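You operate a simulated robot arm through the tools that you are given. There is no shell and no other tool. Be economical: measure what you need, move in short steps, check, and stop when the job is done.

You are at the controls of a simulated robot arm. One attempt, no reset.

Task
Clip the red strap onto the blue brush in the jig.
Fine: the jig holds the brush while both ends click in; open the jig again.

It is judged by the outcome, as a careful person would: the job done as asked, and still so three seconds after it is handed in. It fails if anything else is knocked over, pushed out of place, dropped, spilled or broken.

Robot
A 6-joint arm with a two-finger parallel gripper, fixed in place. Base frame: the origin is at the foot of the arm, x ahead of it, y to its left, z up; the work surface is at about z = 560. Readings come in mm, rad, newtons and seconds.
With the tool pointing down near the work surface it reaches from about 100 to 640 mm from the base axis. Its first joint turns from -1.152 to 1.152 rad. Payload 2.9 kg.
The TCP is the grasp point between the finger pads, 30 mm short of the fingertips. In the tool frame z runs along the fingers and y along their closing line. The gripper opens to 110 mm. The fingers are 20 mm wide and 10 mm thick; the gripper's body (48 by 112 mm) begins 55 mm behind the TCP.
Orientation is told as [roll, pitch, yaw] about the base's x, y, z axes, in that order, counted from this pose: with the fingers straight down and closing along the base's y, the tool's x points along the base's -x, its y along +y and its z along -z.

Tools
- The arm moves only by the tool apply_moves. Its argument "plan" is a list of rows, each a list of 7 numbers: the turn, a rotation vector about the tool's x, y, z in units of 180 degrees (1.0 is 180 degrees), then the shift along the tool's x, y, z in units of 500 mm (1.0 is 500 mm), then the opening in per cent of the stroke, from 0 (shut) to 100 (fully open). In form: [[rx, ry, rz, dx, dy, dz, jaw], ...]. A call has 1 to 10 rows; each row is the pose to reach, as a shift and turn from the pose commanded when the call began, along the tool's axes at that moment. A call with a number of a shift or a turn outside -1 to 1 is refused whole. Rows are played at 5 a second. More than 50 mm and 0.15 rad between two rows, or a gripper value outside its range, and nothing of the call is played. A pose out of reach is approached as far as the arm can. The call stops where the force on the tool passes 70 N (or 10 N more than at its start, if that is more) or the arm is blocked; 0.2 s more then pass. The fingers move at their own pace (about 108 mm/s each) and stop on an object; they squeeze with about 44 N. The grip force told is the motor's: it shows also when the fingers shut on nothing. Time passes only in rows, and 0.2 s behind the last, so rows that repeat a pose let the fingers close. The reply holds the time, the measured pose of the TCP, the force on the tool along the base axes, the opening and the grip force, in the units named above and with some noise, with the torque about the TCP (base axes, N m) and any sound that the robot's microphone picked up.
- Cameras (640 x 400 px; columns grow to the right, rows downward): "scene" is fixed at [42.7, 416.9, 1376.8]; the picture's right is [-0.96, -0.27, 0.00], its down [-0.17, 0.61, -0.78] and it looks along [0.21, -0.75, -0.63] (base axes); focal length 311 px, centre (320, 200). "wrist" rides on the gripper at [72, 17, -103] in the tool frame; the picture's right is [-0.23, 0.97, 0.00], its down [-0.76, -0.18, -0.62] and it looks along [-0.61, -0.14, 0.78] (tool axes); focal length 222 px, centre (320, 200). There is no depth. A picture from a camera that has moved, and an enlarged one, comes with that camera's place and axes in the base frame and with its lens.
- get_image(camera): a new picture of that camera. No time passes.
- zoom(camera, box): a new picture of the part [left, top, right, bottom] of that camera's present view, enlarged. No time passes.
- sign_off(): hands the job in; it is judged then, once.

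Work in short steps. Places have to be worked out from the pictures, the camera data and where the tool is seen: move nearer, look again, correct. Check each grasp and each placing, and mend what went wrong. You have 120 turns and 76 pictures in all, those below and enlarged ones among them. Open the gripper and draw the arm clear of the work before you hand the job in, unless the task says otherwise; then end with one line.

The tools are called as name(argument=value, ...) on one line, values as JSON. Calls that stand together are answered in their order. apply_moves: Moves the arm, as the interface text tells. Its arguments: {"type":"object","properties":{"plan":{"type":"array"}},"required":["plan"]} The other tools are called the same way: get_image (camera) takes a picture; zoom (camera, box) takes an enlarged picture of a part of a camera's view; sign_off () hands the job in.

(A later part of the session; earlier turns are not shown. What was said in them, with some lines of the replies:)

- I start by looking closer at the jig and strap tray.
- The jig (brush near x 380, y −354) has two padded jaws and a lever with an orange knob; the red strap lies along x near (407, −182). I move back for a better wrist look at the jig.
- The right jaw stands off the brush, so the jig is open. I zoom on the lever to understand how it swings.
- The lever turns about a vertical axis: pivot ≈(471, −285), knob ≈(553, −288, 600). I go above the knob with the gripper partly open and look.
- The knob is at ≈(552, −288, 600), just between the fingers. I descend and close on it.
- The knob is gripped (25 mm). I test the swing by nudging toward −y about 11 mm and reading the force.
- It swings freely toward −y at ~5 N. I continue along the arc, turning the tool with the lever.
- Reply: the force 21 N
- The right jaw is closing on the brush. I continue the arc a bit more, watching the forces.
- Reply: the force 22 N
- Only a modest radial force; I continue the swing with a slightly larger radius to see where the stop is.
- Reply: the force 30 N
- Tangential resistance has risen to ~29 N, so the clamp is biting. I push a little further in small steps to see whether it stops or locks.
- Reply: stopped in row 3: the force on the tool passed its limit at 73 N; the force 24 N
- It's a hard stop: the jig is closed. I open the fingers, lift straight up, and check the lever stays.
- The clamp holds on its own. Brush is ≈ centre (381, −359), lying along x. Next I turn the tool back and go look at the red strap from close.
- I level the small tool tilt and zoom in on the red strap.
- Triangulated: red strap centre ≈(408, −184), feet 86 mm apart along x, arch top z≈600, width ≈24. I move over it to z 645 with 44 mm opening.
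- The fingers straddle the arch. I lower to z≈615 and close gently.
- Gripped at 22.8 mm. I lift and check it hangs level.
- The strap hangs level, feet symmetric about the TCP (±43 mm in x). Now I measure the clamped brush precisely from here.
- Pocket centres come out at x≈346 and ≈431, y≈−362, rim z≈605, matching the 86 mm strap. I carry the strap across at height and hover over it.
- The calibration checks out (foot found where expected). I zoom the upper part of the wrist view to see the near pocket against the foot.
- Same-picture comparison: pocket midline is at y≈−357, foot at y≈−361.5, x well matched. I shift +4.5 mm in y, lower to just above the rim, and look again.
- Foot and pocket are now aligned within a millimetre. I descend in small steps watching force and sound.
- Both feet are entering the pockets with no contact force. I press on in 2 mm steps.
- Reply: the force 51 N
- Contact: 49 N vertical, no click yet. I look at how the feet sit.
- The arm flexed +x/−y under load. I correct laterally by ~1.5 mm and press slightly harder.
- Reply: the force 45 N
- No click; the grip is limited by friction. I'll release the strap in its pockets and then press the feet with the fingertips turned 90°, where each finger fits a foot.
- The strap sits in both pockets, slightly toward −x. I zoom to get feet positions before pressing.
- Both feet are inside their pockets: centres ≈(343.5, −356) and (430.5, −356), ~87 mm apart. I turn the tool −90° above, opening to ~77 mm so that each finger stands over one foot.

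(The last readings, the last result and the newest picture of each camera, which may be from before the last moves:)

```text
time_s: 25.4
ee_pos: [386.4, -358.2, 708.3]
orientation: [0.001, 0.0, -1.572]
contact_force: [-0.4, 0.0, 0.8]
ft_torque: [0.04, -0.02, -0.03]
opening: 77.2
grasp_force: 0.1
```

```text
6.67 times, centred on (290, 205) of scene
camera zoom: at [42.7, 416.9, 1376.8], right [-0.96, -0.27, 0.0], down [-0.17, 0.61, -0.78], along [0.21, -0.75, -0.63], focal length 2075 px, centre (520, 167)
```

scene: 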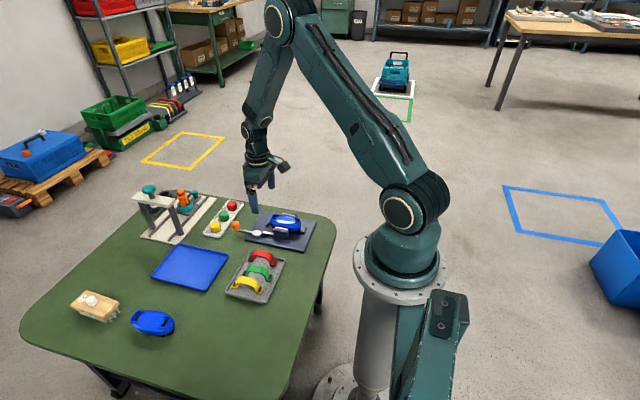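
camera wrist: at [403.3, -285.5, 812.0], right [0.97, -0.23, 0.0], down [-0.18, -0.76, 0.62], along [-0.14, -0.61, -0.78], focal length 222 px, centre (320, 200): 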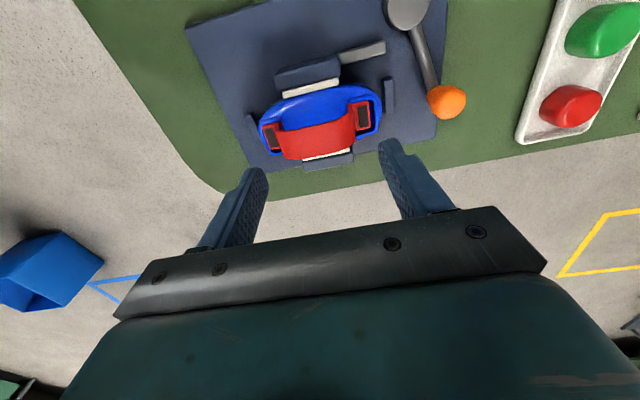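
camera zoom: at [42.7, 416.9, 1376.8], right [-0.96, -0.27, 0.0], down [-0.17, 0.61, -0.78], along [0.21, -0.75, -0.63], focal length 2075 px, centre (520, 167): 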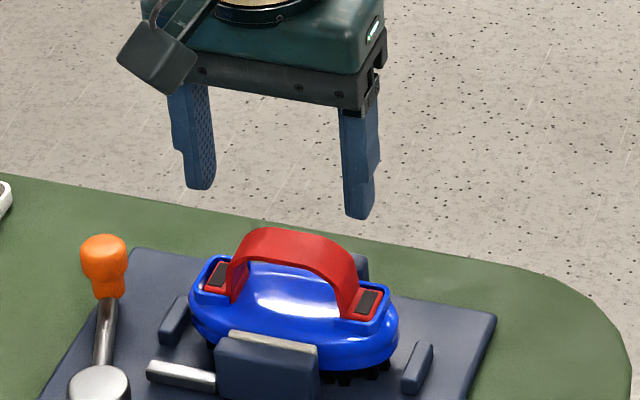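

I zoom on the feet from this direction for exact finger targeting.

zoom(camera="wrist", box=[240, 70, 400, 190])

```text
3.33 times, centred on (320, 130) of wrist
camera zoom: at [403.3, -285.5, 812.0], right [0.97, -0.23, 0.0], down [-0.18, -0.76, 0.62], along [-0.14, -0.61, -0.78], focal length 740 px, centre (320, 433)
```

zoom: 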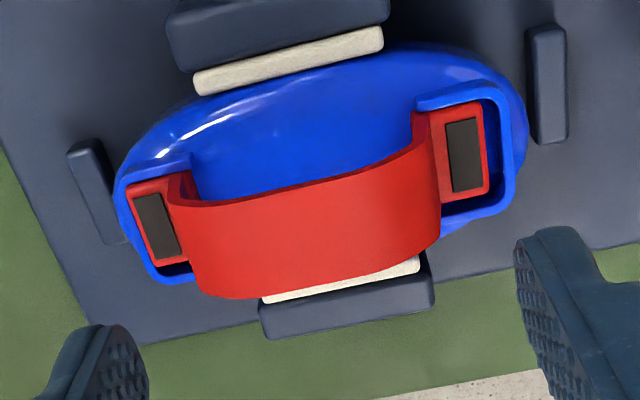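

In the TCP frame the strap centre is ≈(386.5, −357.5), right under the tool. I lower to fingertip z≈622 and check alignment over the feet.

apply_moves(plan=[[0, 0, 0, 0, 0, 0.04, 70], [0, 0, 0, 0, 0, 0.08, 70], [0, 0, 0, 0, 0, 0.112, 70], [0, 0, 0, 0, 0, 0.112, 70]])

zoom(camera="scene", box=[255, 190, 325, 240])

zoom(camera="wrist", box=[200, 60, 440, 220])

```text
time_s: 26.4
ee_pos: [385.8, -357.2, 652.8]
orientation: [0.0, 0.002, -1.572]
contact_force: [0.1, 0.6, 0.9]
ft_torque: [0.01, -0.03, -0.01]
opening: 77.0
grasp_force: 0.0
```

```text
8.00 times, centred on (290, 215) of scene
camera zoom: at [42.7, 416.9, 1376.8], right [-0.96, -0.27, 0.0], down [-0.17, 0.61, -0.78], along [0.21, -0.75, -0.63], focal length 2490 px, centre (560, 80)
```

zoom: 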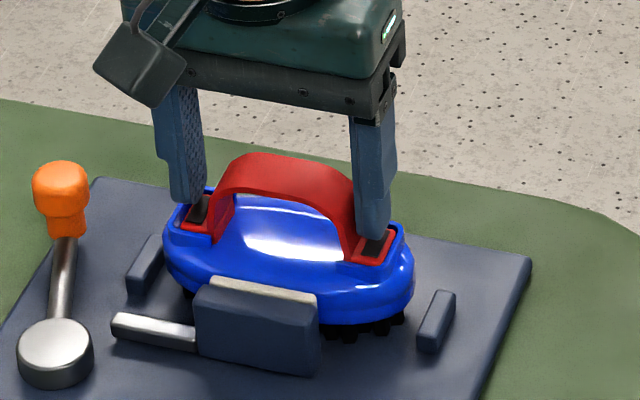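

```text
2.50 times, centred on (320, 140) of wrist
camera zoom: at [403.3, -285.4, 756.0], right [0.97, -0.23, 0.0], down [-0.18, -0.76, 0.62], along [-0.14, -0.61, -0.78], focal length 555 px, centre (320, 350)
```

zoom: 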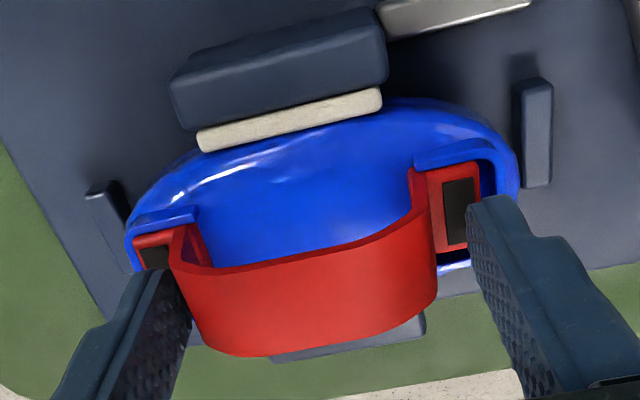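

Alignment is good; fingers are a hair wide, so I narrow to ~73 mm and press down in small steps.

apply_moves(plan=[[0, 0, 0, 0, 0, 0.004, 66.5], [0, 0, 0, 0, 0, 0.012, 66.5], [0, 0, 0, 0, 0, 0.018, 66.5], [0, 0, 0, 0, 0, 0.022, 66.5], [0, 0, 0, 0, 0, 0.026, 66.5], [0, 0, 0, 0, 0, 0.03, 66.5]])

zoom(camera="wrist", box=[200, 60, 440, 220])

```text
time_s: 27.4
ee_pos: [386.6, -356.9, 647.6]
orientation: [-0.002, 0.005, -1.573]
contact_force: [-8.2, 6.0, 17.0]
ft_torque: [0.09, 0.01, 0.01]
opening: 75.1
grasp_force: 2.1
stopped in row 5: the force on the tool passed its limit at 76 N (the readings are from after the stop); the commanded pose is now the measured one
```

```text
2.50 times, centred on (320, 140) of wrist
camera zoom: at [403.7, -286.1, 750.7], right [0.97, -0.23, 0.0], down [-0.18, -0.76, 0.62], along [-0.15, -0.6, -0.78], focal length 555 px, centre (320, 350)
```

zoom: 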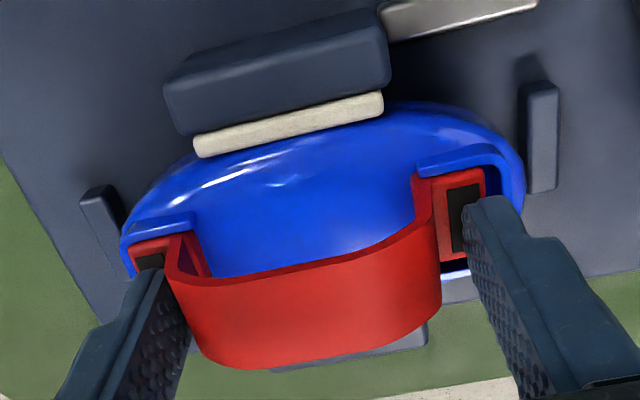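

Contact at tip z≈617 with 76 N, no click. I check what the tips are standing on.

zoom(camera="scene", box=[265, 200, 310, 230])

```text
13.33 times, centred on (288, 215) of scene
camera zoom: at [42.4, 417.2, 1376.7], right [-0.96, -0.27, 0.0], down [-0.17, 0.61, -0.78], along [0.21, -0.75, -0.63], focal length 4151 px, centre (753, 0)
```

zoom: 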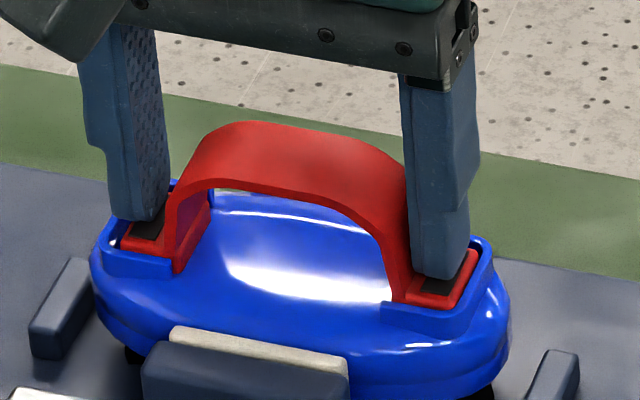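

The tips stand a few mm too far −y and slightly +x (left one near its rim). I lift 8 mm, shift +3.5 mm y and −2 mm x, narrow to 72 mm, and look again.

apply_moves(plan=[[0, 0, 0, 0, 0, -0.016, 65.5], [0, 0, 0, 0.007, -0.004, -0.016, 65.5], [0, 0, 0, 0.007, -0.004, -0.01, 65.5], [0, 0, 0, 0.007, -0.004, -0.006, 65.5]])

zoom(camera="scene", box=[265, 200, 310, 230])

zoom(camera="wrist", box=[220, 90, 420, 220])

```text
time_s: 28.4
ee_pos: [384.4, -353.0, 648.6]
orientation: [-0.002, 0.003, -1.574]
contact_force: [0.6, 0.9, -0.7]
ft_torque: [-0.03, 0.0, 0.01]
opening: 72.5
grasp_force: 0.0
```

```text
13.33 times, centred on (288, 215) of scene
camera zoom: at [42.7, 416.9, 1376.8], right [-0.96, -0.27, 0.0], down [-0.17, 0.61, -0.78], along [0.21, -0.75, -0.63], focal length 4151 px, centre (753, 0)
```

zoom: 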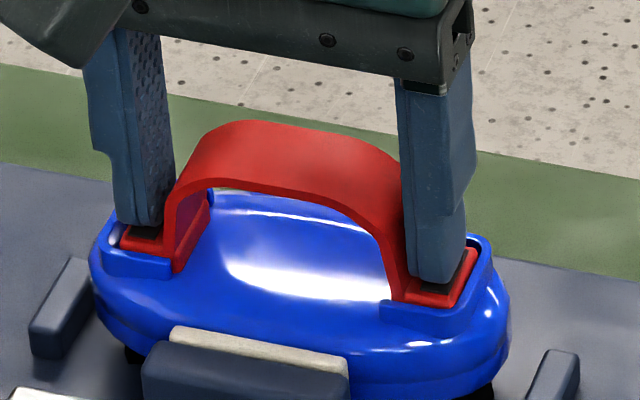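

```text
3.08 times, centred on (320, 155) of wrist
camera zoom: at [402.0, -282.5, 752.2], right [0.97, -0.23, 0.0], down [-0.18, -0.76, 0.62], along [-0.14, -0.61, -0.78], focal length 684 px, centre (320, 338)
```

zoom: 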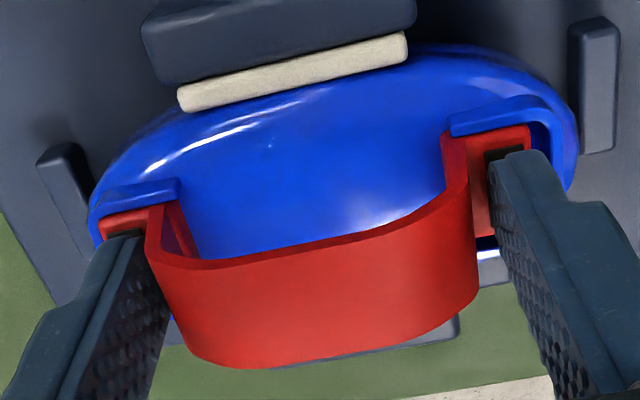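

Tips are now over both feet. Press down in small steps.

apply_moves(plan=[[0, 0, 0, 0, 0, 0.003, 65.5], [0, 0, 0, 0, 0, 0.006, 65.5], [0, 0, 0, 0, 0, 0.009, 65.5], [0, 0, 0, 0, 0, 0.012, 65.5], [0, 0, 0, 0, 0, 0.014, 65.5]])

```text
time_s: 29.6
ee_pos: [386.2, -353.9, 647.3]
orientation: [-0.004, 0.003, -1.573]
contact_force: [-8.8, 6.2, 16.7]
ft_torque: [0.06, -0.03, 0.01]
opening: 72.3
grasp_force: 0.1
stopped in row 5: the force on the tool passed its limit at 72 N (the readings are from after the stop); the commanded pose is now the measured one
```

Same contact height, 72 N shared over both ends isn't enough. I'll press one end at a time: lift, tilt 0.1 rad so only the near (−x) finger touches its foot.

apply_moves(plan=[[0, 0, 0, 0, 0, -0.02, 65.5], [-0.032, 0, 0, 0, -0.0104, -0.02, 65.5], [-0.032, 0, 0, 0, -0.0104, -0.02, 65.5], [-0.032, 0, 0, 0, -0.0104, -0.016, 65.5], [-0.032, 0, 0, 0, -0.0104, -0.013, 65.5]])

zoom(camera="scene", box=[265, 200, 310, 230])

```text
time_s: 30.8
ee_pos: [379.8, -355.0, 653.3]
orientation: [0.098, 0.001, -1.573]
contact_force: [-0.3, 0.8, 0.4]
ft_torque: [0.02, -0.03, -0.03]
opening: 72.1
grasp_force: 0.1
```

```text
13.33 times, centred on (288, 215) of scene
camera zoom: at [42.7, 416.9, 1376.8], right [-0.96, -0.27, 0.0], down [-0.17, 0.61, -0.78], along [0.21, -0.75, -0.63], focal length 4151 px, centre (753, 0)
```

zoom: 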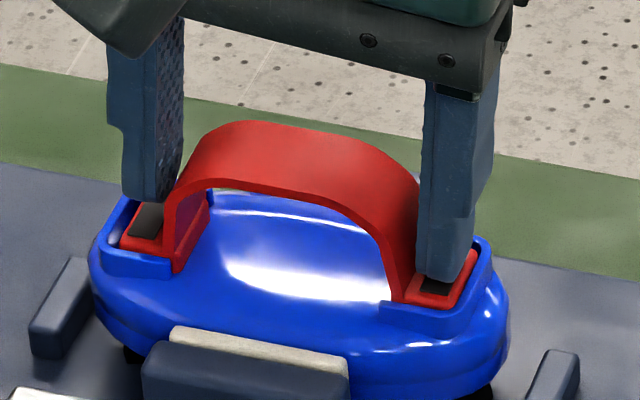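

Only the near finger is low now, over the near foot. I press it down.

apply_moves(plan=[[0, 0, 0, 0.002, 0.002, 0.005, 65.5], [0, 0, 0, 0.002, 0.002, 0.009, 65.5], [0, 0, 0, 0.002, 0.002, 0.012, 65.5], [0, 0, 0, 0.002, 0.002, 0.015, 65.5], [0, 0, 0, 0.002, 0.002, 0.018, 65.5], [0, 0, 0, 0.002, 0.002, 0.02, 65.5]])

zoom(camera="scene", box=[265, 200, 310, 230])

```text
time_s: 31.8
ee_pos: [382.3, -355.1, 651.6]
orientation: [0.096, 0.001, -1.576]
contact_force: [-7.2, 6.0, 19.3]
ft_torque: [0.16, 1.06, -0.25]
opening: 74.4
grasp_force: 2.5
stopped in row 5: the force on the tool passed its limit at 73 N (the readings are from after the stop); the commanded pose is now the measured one
```

```text
13.33 times, centred on (288, 215) of scene
camera zoom: at [42.4, 417.2, 1376.7], right [-0.96, -0.27, 0.0], down [-0.17, 0.61, -0.78], along [0.21, -0.75, -0.63], focal length 4151 px, centre (753, 0)
```

zoom: 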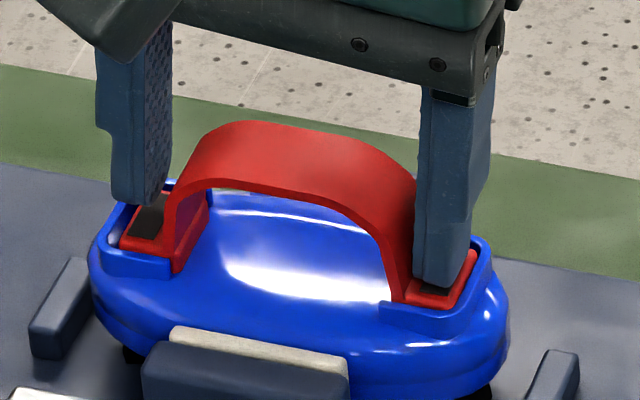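

73 N still doesn't click, so the clips are probably not lined up (strap sits ~1.5–2 mm −x, +1.5 mm +y after my release dragged it). I'll go back up, regrip the arch, centre it, and press with rocking.

apply_moves(plan=[[0, 0, 0, 0, 0, -0.01, 66], [0.031, 0, 0, 0, 0.006, -0.03, 70], [0.031, 0, 0, 0, 0.008, -0.1, 70], [0.031, 0, 0, 0, 0.016, -0.17, 70], [0.031, 0, 0, 0, 0.016, -0.17, 70]])

apply_moves(plan=[[0, 0, -0.045, 0, 0, 0, 50], [0, 0, -0.09, 0, 0, 0, 40], [0, 0, -0.135, 0, 0, 0, 40], [0, 0, -0.18, 0, 0, 0, 40], [0, 0, -0.225, 0, 0, 0, 40], [0, 0, -0.27, 0, 0, 0, 40], [0, 0, -0.315, 0, 0, 0, 40], [0, 0, -0.36, 0, 0, 0, 40], [0, 0, -0.405, 0, 0, 0, 40], [0, 0, -0.45, 0, 0, 0, 40]])

apply_moves(plan=[[0, 0, -0.04, 0, 0, 0, 40], [0, 0, -0.051, 0, 0, 0, 40], [0, 0, -0.051, 0, 0, 0, 40]])

zoom(camera="wrist", box=[260, 35, 380, 175])

```text
time_s: 33.0
ee_pos: [383.4, -354.3, 735.7]
orientation: [0.0, 0.003, -1.571]
contact_force: [0.0, 0.4, -1.1]
ft_torque: [-0.02, -0.01, 0.04]
opening: 77.0
grasp_force: 0.2
```

```text
time_s: 35.2
ee_pos: [383.8, -355.9, 735.2]
orientation: [0.002, -0.001, -0.157]
contact_force: [-0.1, -0.3, -0.1]
ft_torque: [0.0, -0.02, 0.02]
opening: 43.9
grasp_force: 0.1
```

```text
time_s: 36.0
ee_pos: [382.7, -356.5, 734.7]
orientation: [-0.001, -0.001, 0.002]
contact_force: [0.2, 0.3, -0.3]
ft_torque: [-0.02, 0.02, -0.01]
opening: 44.1
grasp_force: 0.0
```

```text
2.86 times, centred on (320, 105) of wrist
camera zoom: at [310.5, -340.1, 838.2], right [0.23, 0.97, 0.0], down [0.76, -0.18, 0.62], along [0.61, -0.14, -0.78], focal length 635 px, centre (320, 471)
```

zoom: 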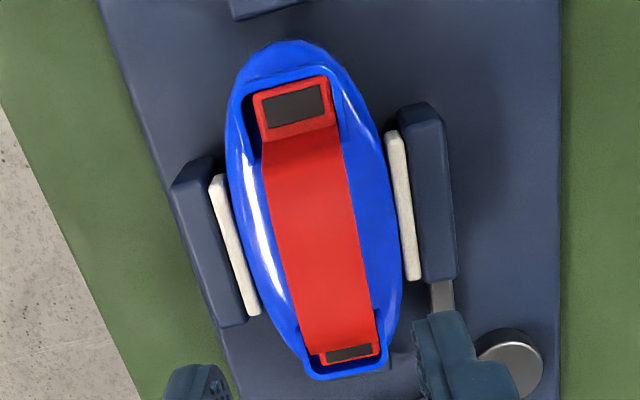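

I zoom in on each pocket to see the gaps around the feet.

zoom(camera="wrist", box=[295, 45, 345, 90])

zoom(camera="wrist", box=[305, 135, 355, 180])

zoom(camera="scene", box=[268, 203, 308, 230])

```text
8.89 times, centred on (320, 68) of wrist
camera zoom: at [310.5, -340.1, 838.2], right [0.23, 0.97, 0.0], down [0.76, -0.18, 0.62], along [0.61, -0.14, -0.78], focal length 1974 px, centre (320, 1378)
```

zoom: 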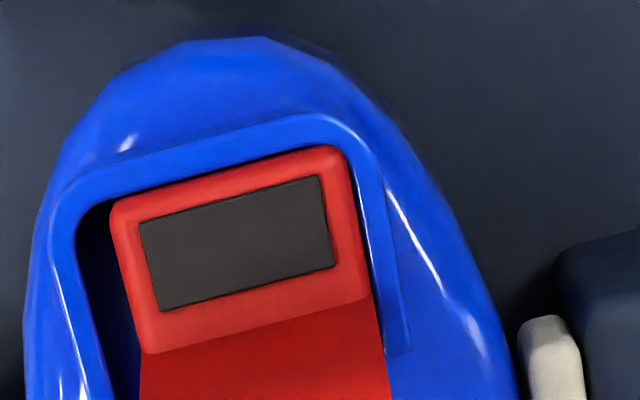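

```text
8.89 times, centred on (330, 158) of wrist
camera zoom: at [310.5, -340.1, 838.2], right [0.23, 0.97, 0.0], down [0.76, -0.18, 0.62], along [0.61, -0.14, -0.78], focal length 1974 px, centre (231, 578)
```

zoom: 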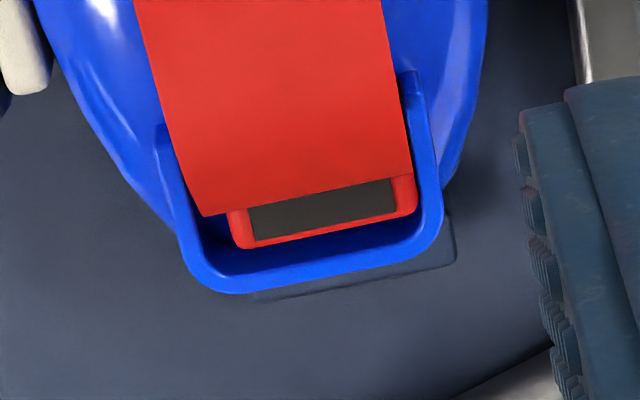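

```text
14.81 times, centred on (288, 216) of scene
camera zoom: at [42.7, 416.9, 1376.8], right [-0.96, -0.27, 0.0], down [-0.17, 0.61, -0.78], along [0.21, -0.75, -0.63], focal length 4612 px, centre (794, -44)
```

zoom: 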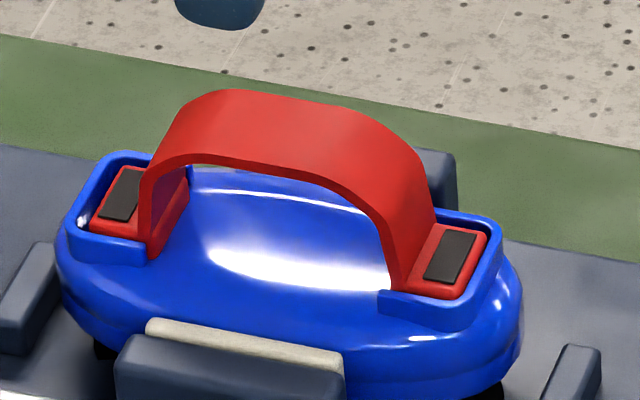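

The strap is ~1.7 mm too far +y and ~1.2 mm too far −x in its pockets. I go down and regrip the arch.

apply_moves(plan=[[0, 0, 0, -0.008, -0.001, 0.07, 40], [0, 0, 0, -0.008, -0.001, 0.13, 40], [0, 0, 0, -0.008, -0.001, 0.168, 40], [0, 0, 0, -0.008, -0.001, 0.168, 40], [0, 0, 0, -0.008, -0.001, 0.168, 10], [0, 0, 0, -0.008, -0.001, 0.168, 10], [0, 0, 0, -0.008, -0.001, 0.168, 10]])

```text
time_s: 37.6
ee_pos: [388.3, -354.0, 651.8]
orientation: [0.004, 0.0, 0.003]
contact_force: [2.8, 14.6, 2.7]
ft_torque: [0.25, -0.06, -0.06]
opening: 22.5
grasp_force: 44.0
```

Gripped; the strap was pinned toward +y. I lift ~4 mm so it frees, with the command near the centred spot, and look at the gaps.

apply_moves(plan=[[0, 0, 0, 0, 0, -0.008, 10], [0, 0, 0, -0.001, 0.0, -0.012, 10], [0, 0, 0, -0.001, 0.0, -0.012, 10]])

zoom(camera="wrist", box=[270, 20, 370, 100])

zoom(camera="scene", box=[268, 203, 308, 230])

```text
time_s: 38.4
ee_pos: [386.6, -354.5, 657.6]
orientation: [0.004, 0.0, -0.001]
contact_force: [-1.0, 8.9, -16.3]
ft_torque: [0.57, -0.04, 0.01]
opening: 22.8
grasp_force: 43.9
```

```text
5.00 times, centred on (320, 60) of wrist
camera zoom: at [314.8, -339.8, 759.7], right [0.23, 0.97, 0.0], down [0.76, -0.18, 0.62], along [0.6, -0.14, -0.78], focal length 1111 px, centre (320, 900)
```

zoom: 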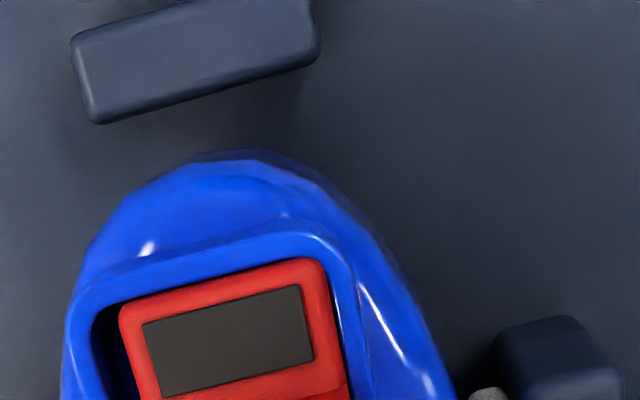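

```text
14.81 times, centred on (288, 216) of scene
camera zoom: at [42.9, 416.8, 1376.8], right [-0.96, -0.27, 0.0], down [-0.17, 0.61, -0.78], along [0.21, -0.75, -0.63], focal length 4612 px, centre (794, -44)
```

zoom: 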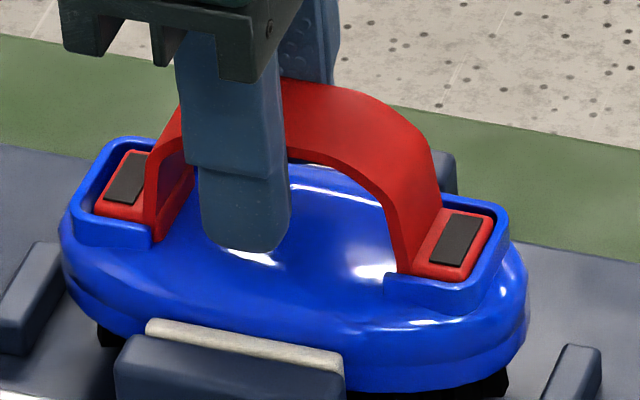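

Compared with before, the brush itself rose with the strap (−16 N) — strap and brush are sticking together. I push gently back down to reseat the brush.

apply_moves(plan=[[0, 0, 0, 0, 0, 0.006, 10], [0, 0, 0, 0.001, 0.002, 0.012, 10], [0, 0, 0, 0.001, 0.004, 0.016, 10], [0, 0, 0, 0.001, 0.004, 0.018, 10]])

zoom(camera="scene", box=[268, 203, 308, 230])

```text
time_s: 39.4
ee_pos: [389.8, -355.7, 652.1]
orientation: [-0.006, -0.005, 0.003]
contact_force: [-4.3, 12.2, 34.7]
ft_torque: [0.12, 0.39, -0.04]
opening: 22.9
grasp_force: 43.9
```

```text
14.81 times, centred on (288, 216) of scene
camera zoom: at [42.2, 417.5, 1376.6], right [-0.96, -0.27, 0.0], down [-0.17, 0.61, -0.78], along [0.21, -0.75, -0.63], focal length 4612 px, centre (794, -44)
```

zoom: 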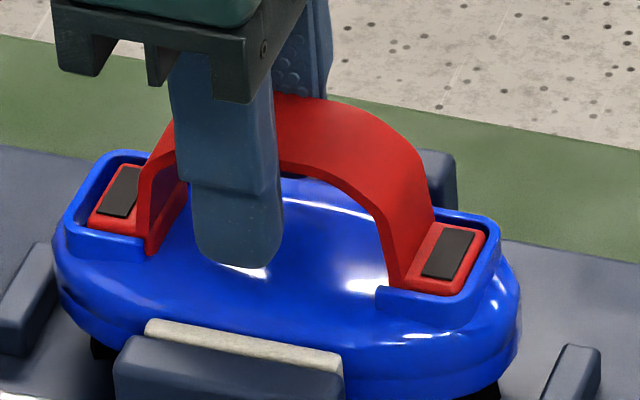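

The brush is back down. Now I rock the held strap slightly while pressing, first loading the far end and then the near end, listening for clicks.

apply_moves(plan=[[0, 0.008, 0, -0.002, 0, 0.002, 10], [0, 0.016, 0, -0.0045, 0, 0.003, 10], [0, 0.016, 0, -0.0045, 0, 0.003, 10]])

apply_moves(plan=[[0, -0.016, 0, 0.0045, 0, 0, 10], [0, -0.028, 0, 0.008, 0, 0, 10], [0, -0.032, 0, 0.009, 0, 0, 10], [0, -0.032, 0, 0.009, 0, 0, 10]])

zoom(camera="scene", box=[268, 203, 308, 230])

```text
time_s: 40.2
ee_pos: [389.8, -355.2, 648.7]
orientation: [-0.002, 0.049, -0.001]
contact_force: [-1.2, 3.4, 26.5]
ft_torque: [-0.11, -0.79, 0.03]
opening: 22.7
grasp_force: 44.3
```

```text
time_s: 41.2
ee_pos: [385.3, -353.5, 648.6]
orientation: [-0.001, -0.055, 0.002]
contact_force: [10.1, 0.5, 21.3]
ft_torque: [-0.03, 0.7, -0.03]
opening: 22.4
grasp_force: 43.8
```

```text
14.81 times, centred on (288, 216) of scene
camera zoom: at [42.7, 417.1, 1376.7], right [-0.96, -0.27, 0.0], down [-0.17, 0.61, -0.78], along [0.21, -0.75, -0.63], focal length 4612 px, centre (794, -44)
```

zoom: 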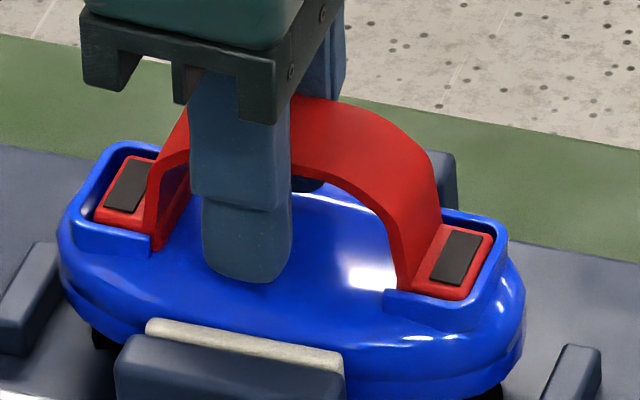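

The brush follows the strap's rocking too; the feet still stand slightly proud of the rims and no click was heard. I level, then lift gently a few mm to learn whether an end is actually attached.

apply_moves(plan=[[0, 0.0175, 0, -0.004, 0, -0.004, 10], [0, 0.0175, 0, -0.004, 0, -0.01, 10], [0, 0.0175, 0, -0.004, 0, -0.018, 10], [0, 0.0175, 0, -0.004, 0, -0.018, 10]])

zoom(camera="scene", box=[268, 203, 308, 230])

```text
time_s: 42.2
ee_pos: [385.2, -354.1, 656.4]
orientation: [0.004, 0.007, -0.001]
contact_force: [-4.5, -3.3, -4.9]
ft_torque: [-0.17, 0.25, -0.05]
opening: 22.5
grasp_force: 43.8
```

```text
14.81 times, centred on (288, 216) of scene
camera zoom: at [42.7, 416.7, 1376.8], right [-0.96, -0.27, 0.0], down [-0.17, 0.61, -0.78], along [0.21, -0.75, -0.63], focal length 4612 px, centre (794, -44)
```

zoom: 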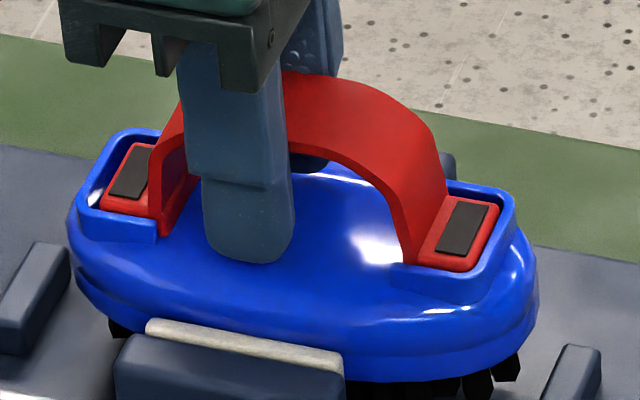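

The brush rises with the strap at only ~5 N, so the feet are hooked in. I set the brush back down on the plate and release the strap without lateral load.

apply_moves(plan=[[0, 0, 0, 0, 0, 0.008, 10], [0, 0, 0, 0, 0, 0.016, 10], [0, 0, 0, -0.001, 0, 0.02, 10], [0, 0, 0, -0.001, 0, 0.024, 10], [0, 0, 0, -0.001, 0, 0.024, 10]])

```text
time_s: 43.4
ee_pos: [387.6, -353.7, 646.6]
orientation: [-0.002, 0.002, 0.002]
contact_force: [-5.7, 8.1, 33.9]
ft_torque: [-0.01, -0.57, -0.06]
opening: 22.5
grasp_force: 44.2
```

Seated at 34 N. While gripped, I press up to ~65 N once and listen.

apply_moves(plan=[[0, 0, 0, 0.002, -0.001, 0.003, 10], [0, 0, 0, 0.003, -0.002, 0.006, 10], [0, 0, 0, 0.003, -0.002, 0.008, 10], [0, 0, 0, 0.003, -0.002, 0.008, 10]])

zoom(camera="scene", box=[268, 203, 308, 230])

```text
time_s: 44.4
ee_pos: [386.6, -354.8, 641.6]
orientation: [0.0, 0.001, 0.004]
contact_force: [5.2, 16.9, 36.6]
ft_torque: [-0.03, -0.07, -0.11]
opening: 22.6
grasp_force: 44.1
```

```text
14.81 times, centred on (288, 216) of scene
camera zoom: at [42.4, 417.6, 1376.6], right [-0.96, -0.27, 0.0], down [-0.17, 0.61, -0.78], along [0.21, -0.75, -0.63], focal length 4612 px, centre (794, -44)
```

zoom: 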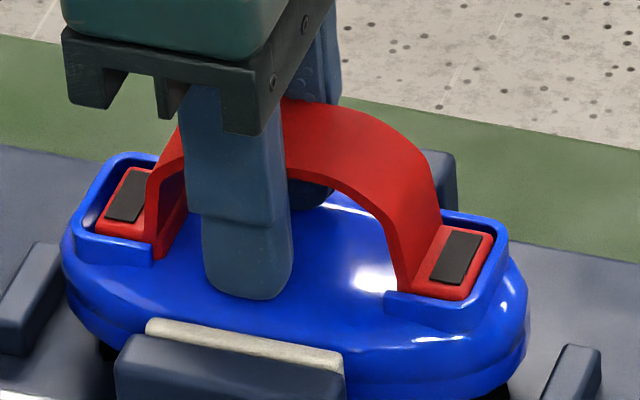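

The fingers slide on the band at ~40 N, so gripping can't deliver more. I release, and go for single-end fingertip presses, now well centred.

apply_moves(plan=[[0, 0, 0, 0.0, 0.003, -0.006, 10], [0, 0, 0, 0, 0.003, -0.006, 38], [0, 0, 0, 0, 0.003, -0.006, 38], [0, 0, 0, 0, 0.003, -0.07, 38], [0, 0, 0, 0, 0.003, -0.14, 38], [0, 0, 0, 0, 0.003, -0.186, 45], [0, 0, 0.04, 0, 0.003, -0.186, 60], [0, 0, 0.08, 0, 0.003, -0.186, 66], [0, 0, 0.12, 0, 0.003, -0.186, 66], [0, 0, 0.16, 0, 0.003, -0.186, 66]])

zoom(camera="scene", box=[268, 203, 308, 230])

```text
time_s: 46.6
ee_pos: [386.7, -353.3, 733.3]
orientation: [-0.001, 0.004, -0.506]
contact_force: [0.1, 0.9, -1.0]
ft_torque: [-0.01, -0.03, -0.05]
opening: 72.5
grasp_force: 0.0
```

```text
14.81 times, centred on (288, 216) of scene
camera zoom: at [42.7, 416.9, 1376.8], right [-0.96, -0.27, 0.0], down [-0.17, 0.61, -0.78], along [0.21, -0.75, -0.63], focal length 4612 px, centre (794, -44)
```

zoom: 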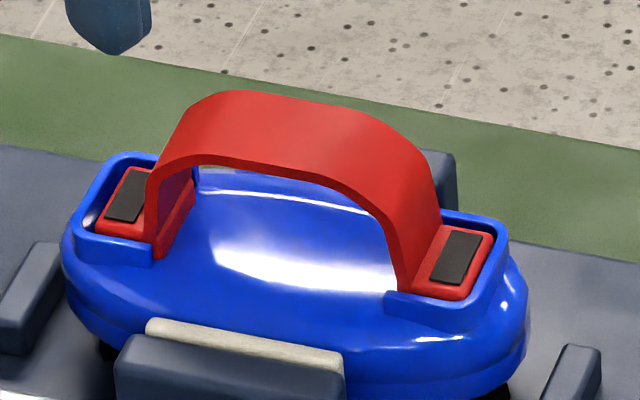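

The strap stays in with the brush seated. I finish turning the tool to −90° and look from that side at pads and feet.

apply_moves(plan=[[0, 0, 0.043, 0, 0, 0, 66], [0, 0, 0.086, 0, 0, 0, 66], [0, 0, 0.129, 0, 0, 0, 66], [0, 0, 0.172, 0, 0, 0, 66], [0, 0, 0.215, 0, 0, 0, 66], [0, 0, 0.258, 0, 0, 0, 66], [0, 0, 0.3, 0, 0, 0, 66], [0, 0, 0.339, 0, 0, 0, 66], [0, 0, 0.339, 0, 0, 0, 66]])

zoom(camera="wrist", box=[250, 65, 390, 165])

```text
time_s: 48.6
ee_pos: [385.7, -353.6, 734.1]
orientation: [-0.003, -0.002, -1.569]
contact_force: [0.3, 0.7, -0.5]
ft_torque: [0.01, 0.02, -0.06]
opening: 72.7
grasp_force: 0.1
```

```text
4.00 times, centred on (320, 115) of wrist
camera zoom: at [402.8, -282.1, 836.2], right [0.97, -0.22, 0.0], down [-0.17, -0.76, 0.62], along [-0.14, -0.61, -0.78], focal length 888 px, centre (320, 540)
```

zoom: 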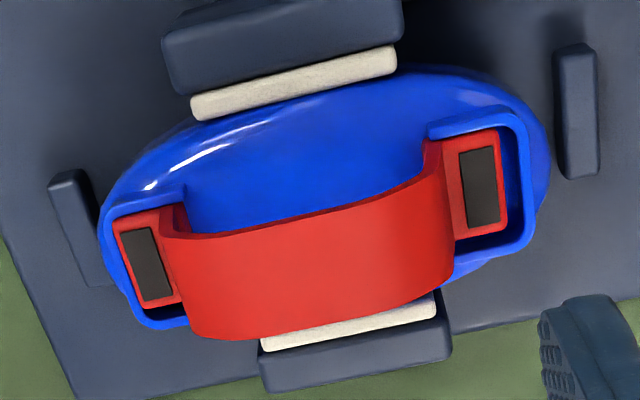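

The strap sits hooked with a ~2 mm offset. The far end has not been pressed on its own yet: I tilt the other way and press the far foot with the far finger.

apply_moves(plan=[[0.016, 0, 0, -0.0028, 0.0096, 0.06, 66], [0.032, 0, 0, -0.0028, 0.0096, 0.12, 66], [0.032, 0, 0, -0.0028, 0.0096, 0.154, 66], [0.032, 0, 0, -0.0028, 0.0096, 0.154, 66]])

zoom(camera="scene", box=[268, 203, 308, 230])

```text
time_s: 49.6
ee_pos: [390.1, -355.2, 655.4]
orientation: [-0.106, 0.002, -1.567]
contact_force: [-4.8, -0.2, -0.1]
ft_torque: [-0.03, 0.07, -0.01]
opening: 74.6
grasp_force: 2.5
```

```text
14.81 times, centred on (288, 216) of scene
camera zoom: at [42.7, 416.9, 1376.8], right [-0.96, -0.27, 0.0], down [-0.17, 0.61, -0.78], along [0.21, -0.75, -0.63], focal length 4612 px, centre (794, -44)
```

zoom: 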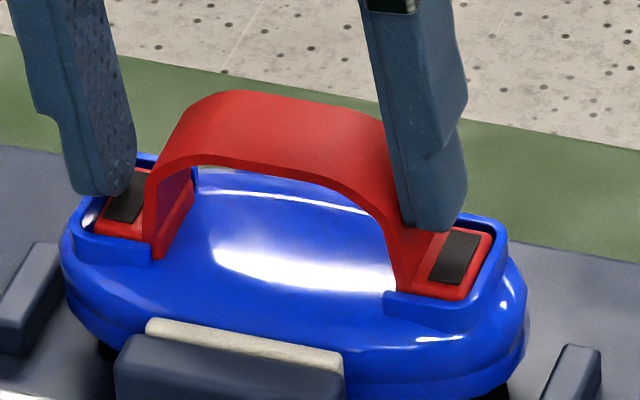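

The near finger brushes the arch leg and the far finger looks too far out/back. I back up 3 mm, shift −3 mm x, and check with the wrist camera.

apply_moves(plan=[[0, 0, 0, 0, 0, -0.006, 66], [0, 0, 0, 0.004, -0.006, -0.006, 66], [0, 0, 0, 0.004, -0.006, -0.002, 66]])

zoom(camera="wrist", box=[220, 80, 420, 220])

```text
time_s: 50.4
ee_pos: [387.8, -352.9, 657.6]
orientation: [-0.103, -0.001, -1.564]
contact_force: [-0.6, -0.1, -0.2]
ft_torque: [-0.02, 0.02, -0.03]
opening: 72.4
grasp_force: 0.0
```

```text
2.86 times, centred on (320, 150) of wrist
camera zoom: at [415.2, -281.1, 758.5], right [0.97, -0.22, -0.1], down [-0.11, -0.76, 0.64], along [-0.22, -0.61, -0.76], focal length 635 px, centre (320, 343)
```

zoom: 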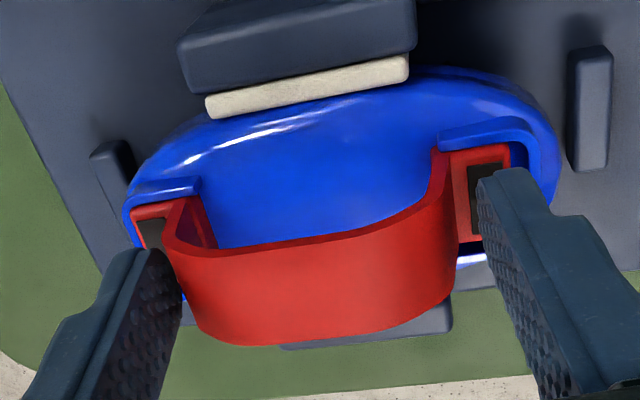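

The far finger is still ~3.5 mm too far out. I shift −3.5 mm x and press the far foot.

apply_moves(plan=[[0, 0, 0, 0.002, -0.007, 0, 66], [0, 0, 0, 0.002, -0.007, 0.006, 66], [0, 0, 0, 0.002, -0.007, 0.01, 66], [0, 0, 0, 0.002, -0.007, 0.014, 66], [0, 0, 0, 0.002, -0.007, 0.018, 66], [0, 0, 0, 0.002, -0.007, 0.022, 66], [0, 0, 0, 0.002, -0.007, 0.026, 66]])

zoom(camera="wrist", box=[220, 80, 420, 220])

```text
time_s: 52.0
ee_pos: [385.4, -352.9, 649.4]
orientation: [-0.095, -0.003, -1.561]
contact_force: [-1.4, 19.1, 58.2]
ft_torque: [0.53, -2.11, 0.43]
opening: 69.4
grasp_force: 0.1
```

```text
2.86 times, centred on (320, 150) of wrist
camera zoom: at [412.2, -280.9, 750.8], right [0.97, -0.22, -0.09], down [-0.11, -0.76, 0.64], along [-0.21, -0.61, -0.76], focal length 635 px, centre (320, 343)
```

zoom: 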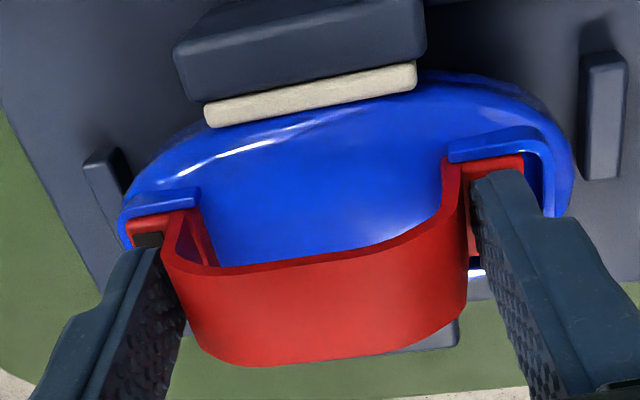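

Now it is squarely on the far foot at 58 N. I add a little.

apply_moves(plan=[[0, 0, 0, 0, 0, 0.001, 66], [0, 0, 0, 0, 0, 0.002, 66], [0, 0, 0, 0, 0, 0.003, 66], [0, 0, 0, 0, 0, 0.004, 66]])

```text
time_s: 52.7
ee_pos: [386.2, -354.6, 651.1]
orientation: [-0.097, 0.0, -1.562]
contact_force: [-8.5, 9.2, 21.9]
ft_torque: [0.18, -0.55, 0.26]
opening: 69.2
grasp_force: 0.1
stopped in row 3: the force on the tool passed its limit at 72 N (the readings are from after the stop); the commanded pose is now the measured one
```

72 N squarely on the foot gives no click, so the lateral offset must be blocking. Better idea: level the tool and close the fingers on the arch legs right above the feet — then I can both centre the strap and press on the feet.

apply_moves(plan=[[0, 0, 0, 0, 0, -0.012, 68], [-0.031, 0, 0, 0, 0, -0.012, 68], [-0.031, 0, 0, 0, 0, -0.004, 68], [-0.031, 0, 0, 0, 0, 0.002, 68], [-0.031, 0, 0, 0, 0, 0.002, 50], [-0.031, 0, 0, 0, 0, 0.002, 50]])

zoom(camera="wrist", box=[220, 80, 420, 220])

```text
time_s: 54.1
ee_pos: [386.8, -353.9, 648.5]
orientation: [0.0, -0.003, -1.564]
contact_force: [-9.3, -0.2, 4.3]
ft_torque: [0.03, 0.61, -0.1]
opening: 68.5
grasp_force: 44.3
```

```text
2.86 times, centred on (320, 150) of wrist
camera zoom: at [402.1, -281.6, 750.8], right [0.98, -0.22, 0.0], down [-0.17, -0.76, 0.63], along [-0.14, -0.61, -0.78], focal length 635 px, centre (320, 343)
```

zoom: 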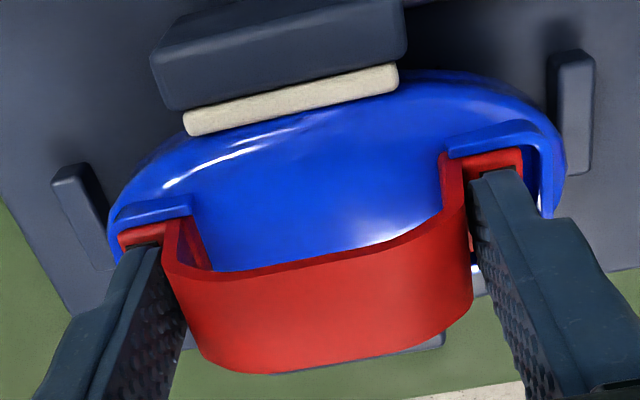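

The legs are firmly gripped (68.5 mm) with tips at the feet. I unload vertically a little and slide the strap +x ~2 mm and −y ~3 mm.

apply_moves(plan=[[0, 0, 0, 0, 0, -0.002, 50], [0, 0, 0, -0.003, 0.002, -0.003, 50], [0, 0, 0, -0.006, 0.003, -0.003, 50], [0, 0, 0, -0.007, 0.003, -0.003, 50]])

zoom(camera="wrist", box=[220, 80, 420, 220])

```text
time_s: 55.1
ee_pos: [387.9, -354.1, 649.9]
orientation: [-0.002, 0.005, -1.56]
contact_force: [-7.2, 20.4, 2.2]
ft_torque: [0.69, 0.42, -0.39]
opening: 68.1
grasp_force: 44.2
```

```text
2.86 times, centred on (320, 150) of wrist
camera zoom: at [403.5, -282.8, 752.1], right [0.98, -0.22, 0.0], down [-0.17, -0.77, 0.62], along [-0.14, -0.6, -0.78], focal length 635 px, centre (320, 343)
```

zoom: 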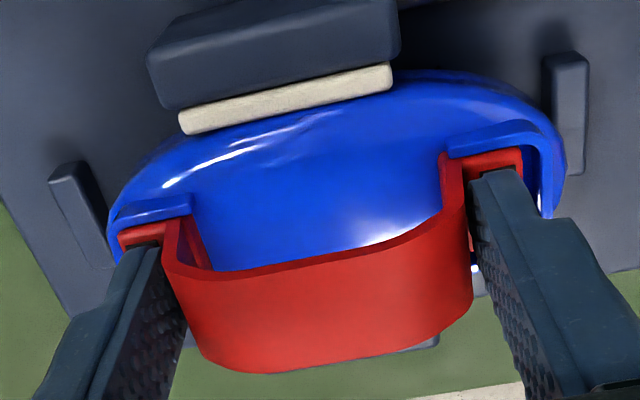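

With no vertical load, even 20 N sideways doesn't shift the strap in its pockets; the brush moves with it. Together with the lift and rocking tests, both ends look latched. I relax, release, and lift away.

apply_moves(plan=[[0, 0, 0, 0.004, -0.001, 0, 50], [0, 0, 0, 0.004, -0.001, 0.002, 70], [0, 0, 0, 0.004, -0.001, 0.0, 72], [0, 0, 0, 0.004, -0.001, -0.05, 72], [0, 0, 0, 0.004, -0.001, -0.13, 72], [0, 0, 0, 0.004, -0.001, -0.19, 60], [0, 0, 0, 0.004, -0.001, -0.19, 45]])

zoom(camera="scene", box=[240, 195, 315, 245])

```text
time_s: 56.7
ee_pos: [385.8, -357.5, 745.1]
orientation: [0.003, -0.003, -1.563]
contact_force: [-0.5, -0.4, -0.2]
ft_torque: [0.0, -0.02, 0.05]
opening: 49.6
grasp_force: 0.1
```

```text
8.00 times, centred on (278, 220) of scene
camera zoom: at [42.7, 416.9, 1376.8], right [-0.96, -0.27, 0.0], down [-0.17, 0.61, -0.78], along [0.21, -0.75, -0.63], focal length 2490 px, centre (660, 40)
```

zoom: 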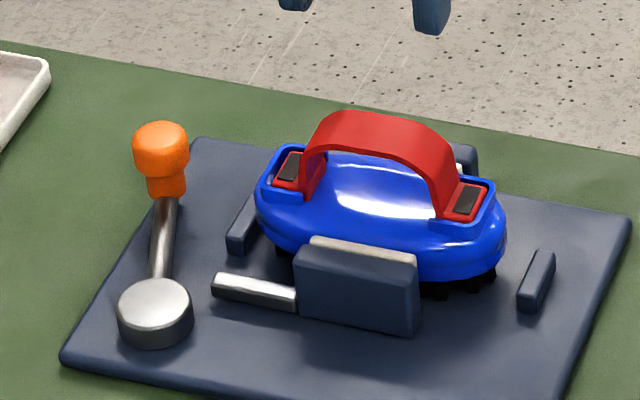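

Everything is in place. I go over the lever knob, aligned as when I left it.

apply_moves(plan=[[0, 0, -0.03, 0, 0.08, 0, 45], [0, 0, -0.07, -0.001, 0.15, 0.03, 45], [0, 0, -0.112, -0.002, 0.22, 0.09, 45], [0, 0, -0.112, -0.002, 0.22, 0.13, 45], [0, 0, -0.112, -0.002, 0.22, 0.13, 45]])

get_image(camera="wrist")

```text
time_s: 57.9
ee_pos: [497.6, -356.7, 679.9]
orientation: [0.001, -0.003, -1.21]
contact_force: [-1.2, -0.2, -0.5]
ft_torque: [0.0, 0.05, 0.04]
opening: 49.7
grasp_force: 0.0
```

```text
4 pictures are left
camera wrist: at [486.6, -282.8, 782.5], right [0.99, 0.13, 0.0], down [0.1, -0.77, 0.63], along [0.08, -0.62, -0.78], focal length 222 px, centre (320, 200)
```

wrist: 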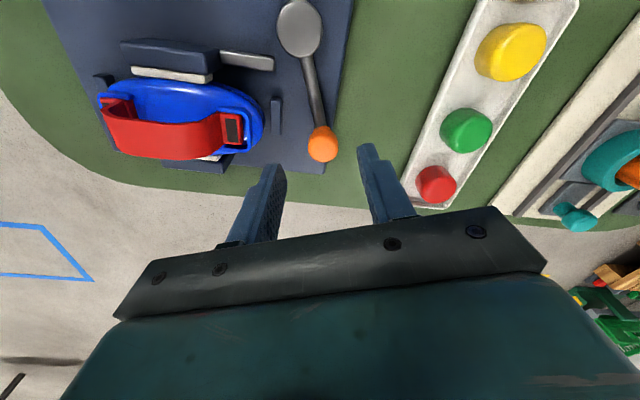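

Knob at ≈(498, −359), between the fingers. I descend and grip, then first check that the lever is firmly against its closed stop.

apply_moves(plan=[[0, 0, 0, -0.003, 0, 0.07, 45], [0, 0, 0, -0.004, 0, 0.13, 45], [0, 0, 0, -0.004, 0, 0.13, 45], [0, 0, 0, -0.004, 0, 0.13, 15], [0, 0, 0, -0.004, 0, 0.13, 15]])

apply_moves(plan=[[0, 0, 0, 0.001, -0.006, 0, 15], [0, 0, 0, 0.001, -0.01, 0, 15], [0, 0, 0, 0.001, -0.012, 0, 15], [0, 0, 0, 0.001, -0.012, 0, 15]])

```text
time_s: 59.1
ee_pos: [498.1, -357.4, 615.1]
orientation: [0.002, -0.005, -1.212]
contact_force: [5.1, -1.9, -4.9]
ft_torque: [-0.05, -0.08, -0.03]
opening: 25.1
grasp_force: 45.0
```

```text
time_s: 60.1
ee_pos: [496.2, -359.5, 615.8]
orientation: [0.01, -0.009, -1.203]
contact_force: [39.7, 3.6, -22.7]
ft_torque: [0.02, -0.53, 0.14]
opening: 25.0
grasp_force: 44.6
```

Hard closed stop confirmed. Now I swing the lever back toward open, first half of the arc.

apply_moves(plan=[[0, 0, -0.0425, -0.0049, 0.03, 0, 15], [0, 0, -0.085, -0.0009, 0.0512, 0, 15], [0, 0, -0.1275, 0.0058, 0.0718, 0, 15], [0, 0, -0.17, 0.0156, 0.0914, 0, 15], [0, 0, -0.2125, 0.0278, 0.1092, 0, 15]])

```text
time_s: 61.3
ee_pos: [537.4, -327.8, 615.2]
orientation: [-0.001, 0.001, -0.544]
contact_force: [-17.6, 9.4, 17.7]
ft_torque: [-0.04, 0.04, 0.09]
opening: 25.1
grasp_force: 45.2
```

The lever follows. Second half of the arc, with slightly smaller radius.

apply_moves(plan=[[0, 0, -0.043, 0.0046, 0.021, 0, 15], [0, 0, -0.086, 0.0092, 0.042, 0, 15], [0, 0, -0.129, 0.0164, 0.0618, 0, 15], [0, 0, -0.17, 0.025, 0.078, 0, 15], [0, 0, -0.173, 0.0272, 0.0818, 0, 15], [0, 0, -0.173, 0.0272, 0.0818, 0, 15]])

```text
time_s: 62.7
ee_pos: [548.3, -289.0, 616.0]
orientation: [-0.008, -0.005, -0.004]
contact_force: [-0.8, -23.7, -13.5]
ft_torque: [-0.38, -0.51, 0.11]
opening: 25.0
grasp_force: 45.5
```

The lever is against its open stop at the original position. I relax, open the fingers, and lift, then look.

apply_moves(plan=[[0, 0, 0, 0, -0.004, 0, 15], [0, 0, 0, 0, -0.004, 0, 45], [0, 0, 0, 0, -0.004, 0, 45], [0, 0, 0, 0, -0.004, -0.08, 45], [0, 0, 0, 0, -0.004, -0.16, 45], [0, 0, 0, 0, -0.004, -0.24, 45], [0, 0, 0, 0, -0.004, -0.24, 45]])

zoom(camera="scene", box=[230, 195, 315, 250])

```text
time_s: 64.3
ee_pos: [549.0, -287.0, 735.3]
orientation: [-0.003, -0.002, 0.001]
contact_force: [-0.6, 0.1, -0.2]
ft_torque: [-0.01, 0.03, -0.03]
opening: 49.6
grasp_force: 0.1
```

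```text
7.27 times, centred on (272, 222) of scene
camera zoom: at [42.7, 416.9, 1376.8], right [-0.96, -0.27, 0.0], down [-0.17, 0.61, -0.78], along [0.21, -0.75, -0.63], focal length 2264 px, centre (666, 36)
```

zoom: 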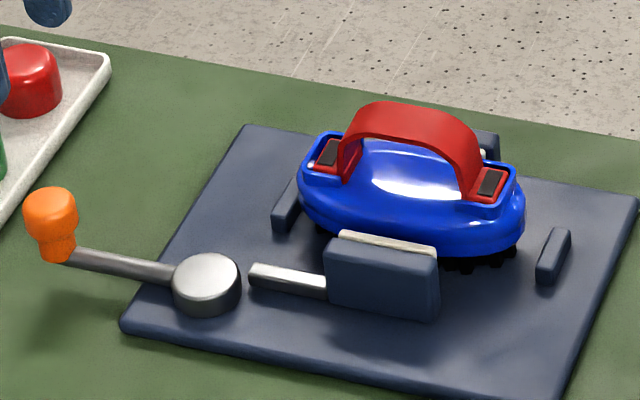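

The jig is open, lever back where it started. As a check I'll grip the arch and lift a few mm: the force tells whether the brush comes along on both ends.

apply_moves(plan=[[0, 0, 0, 0.081, -0.034, 0, 40], [0, 0, 0, 0.162, -0.068, 0, 40], [0, 0, 0, 0.243, -0.101, 0, 40], [0, 0, 0, 0.325, -0.135, 0, 40], [0, 0, 0, 0.325, -0.135, 0.0, 40], [0, 0, 0, 0.325, -0.135, 0.07, 40], [0, 0, 0, 0.325, -0.135, 0.13, 40], [0, 0, 0, 0.325, -0.135, 0.168, 40], [0, 0, 0, 0.325, -0.135, 0.168, 10], [0, 0, 0, 0.325, -0.135, 0.168, 10]])

apply_moves(plan=[[0, 0, 0, 0, 0, -0.01, 10], [0, 0, 0, 0, 0, -0.02, 10], [0, 0, 0, 0, 0, -0.03, 10], [0, 0, 0, 0, 0, -0.03, 10], [0, 0, 0, 0, 0, -0.03, 10]])

zoom(camera="scene", box=[250, 190, 320, 240])

```text
time_s: 66.5
ee_pos: [384.5, -354.7, 651.0]
orientation: [-0.005, -0.003, 0.0]
contact_force: [-0.5, 0.3, -1.5]
ft_torque: [0.03, 0.02, 0.03]
opening: 22.6
grasp_force: 44.1
```

```text
time_s: 67.7
ee_pos: [386.1, -355.4, 667.1]
orientation: [-0.003, -0.003, 0.0]
contact_force: [0.5, -0.2, -0.8]
ft_torque: [-0.01, 0.03, 0.0]
opening: 22.6
grasp_force: 44.0
```

```text
8.00 times, centred on (285, 215) of scene
camera zoom: at [42.8, 416.8, 1376.8], right [-0.96, -0.27, 0.0], down [-0.17, 0.61, -0.78], along [0.21, -0.75, -0.63], focal length 2490 px, centre (600, 80)
```

zoom: 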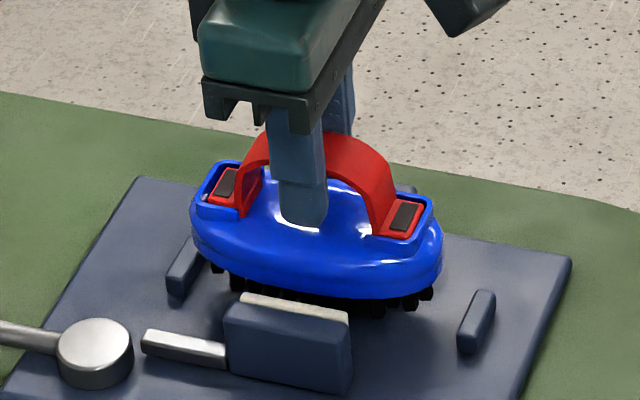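

The whole brush hangs level from the strap: both ends are clipped. I set it straight back down into the open jig.

apply_moves(plan=[[0, 0, 0, 0, 0, 0.01, 10], [0, 0, 0, 0, 0, 0.02, 10], [0, 0, 0, 0, 0, 0.027, 10], [0, 0, 0, 0, 0, 0.031, 10], [0, 0, 0, 0, 0, 0.031, 10]])

```text
time_s: 68.9
ee_pos: [386.0, -355.1, 651.8]
orientation: [-0.004, -0.001, 0.001]
contact_force: [-4.0, 4.2, 15.7]
ft_torque: [-0.02, 0.24, -0.05]
opening: 22.6
grasp_force: 44.4
```

It rests on the plate (16 N). I release and draw straight up, then back clear.

apply_moves(plan=[[0, 0, 0, 0, 0, -0.002, 10], [0, 0, 0, 0, 0, -0.002, 40], [0, 0, 0, 0, 0, -0.002, 40], [0, 0, 0, 0, 0, -0.06, 40], [0, 0, 0, 0, 0, -0.14, 40], [0, 0, 0, 0, 0, -0.22, 40], [0, 0, 0, 0, 0.07, -0.28, 60], [0, 0, 0, 0, 0.15, -0.3, 60], [0, 0, 0, 0, 0.24, -0.3, 60], [0, 0, 0, 0, 0.24, -0.3, 60]])

zoom(camera="scene", box=[200, 180, 325, 300])

```text
time_s: 71.1
ee_pos: [384.8, -234.6, 799.1]
orientation: [-0.003, -0.002, -0.001]
contact_force: [0.3, 0.1, -0.3]
ft_torque: [0.01, -0.02, 0.02]
opening: 66.0
grasp_force: 0.1
```

```text
3.33 times, centred on (262, 240) of scene
camera zoom: at [42.7, 416.9, 1376.8], right [-0.96, -0.27, 0.0], down [-0.17, 0.61, -0.78], along [0.21, -0.75, -0.63], focal length 1038 px, centre (512, 67)
```

zoom: 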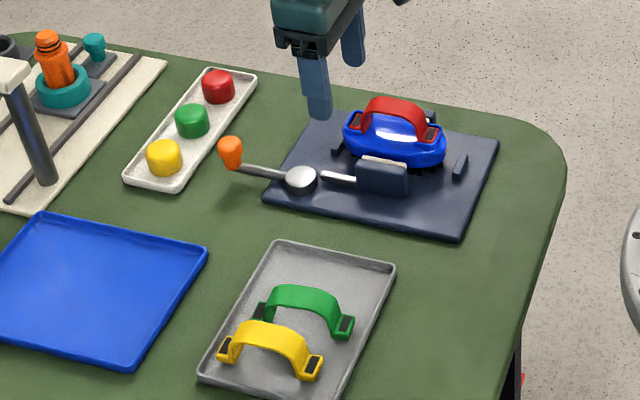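

The brush with its red strap sits in the open jig, everything else is undisturbed, and the arm is clear, so I hand it in.

sign_off()

```text
The job is handed in.
```

The red strap is clipped onto the blue brush: I heard no click, but with the jig open the brush hung level from the strap when I lifted it. It is back in the open jig, and the arm is clear.
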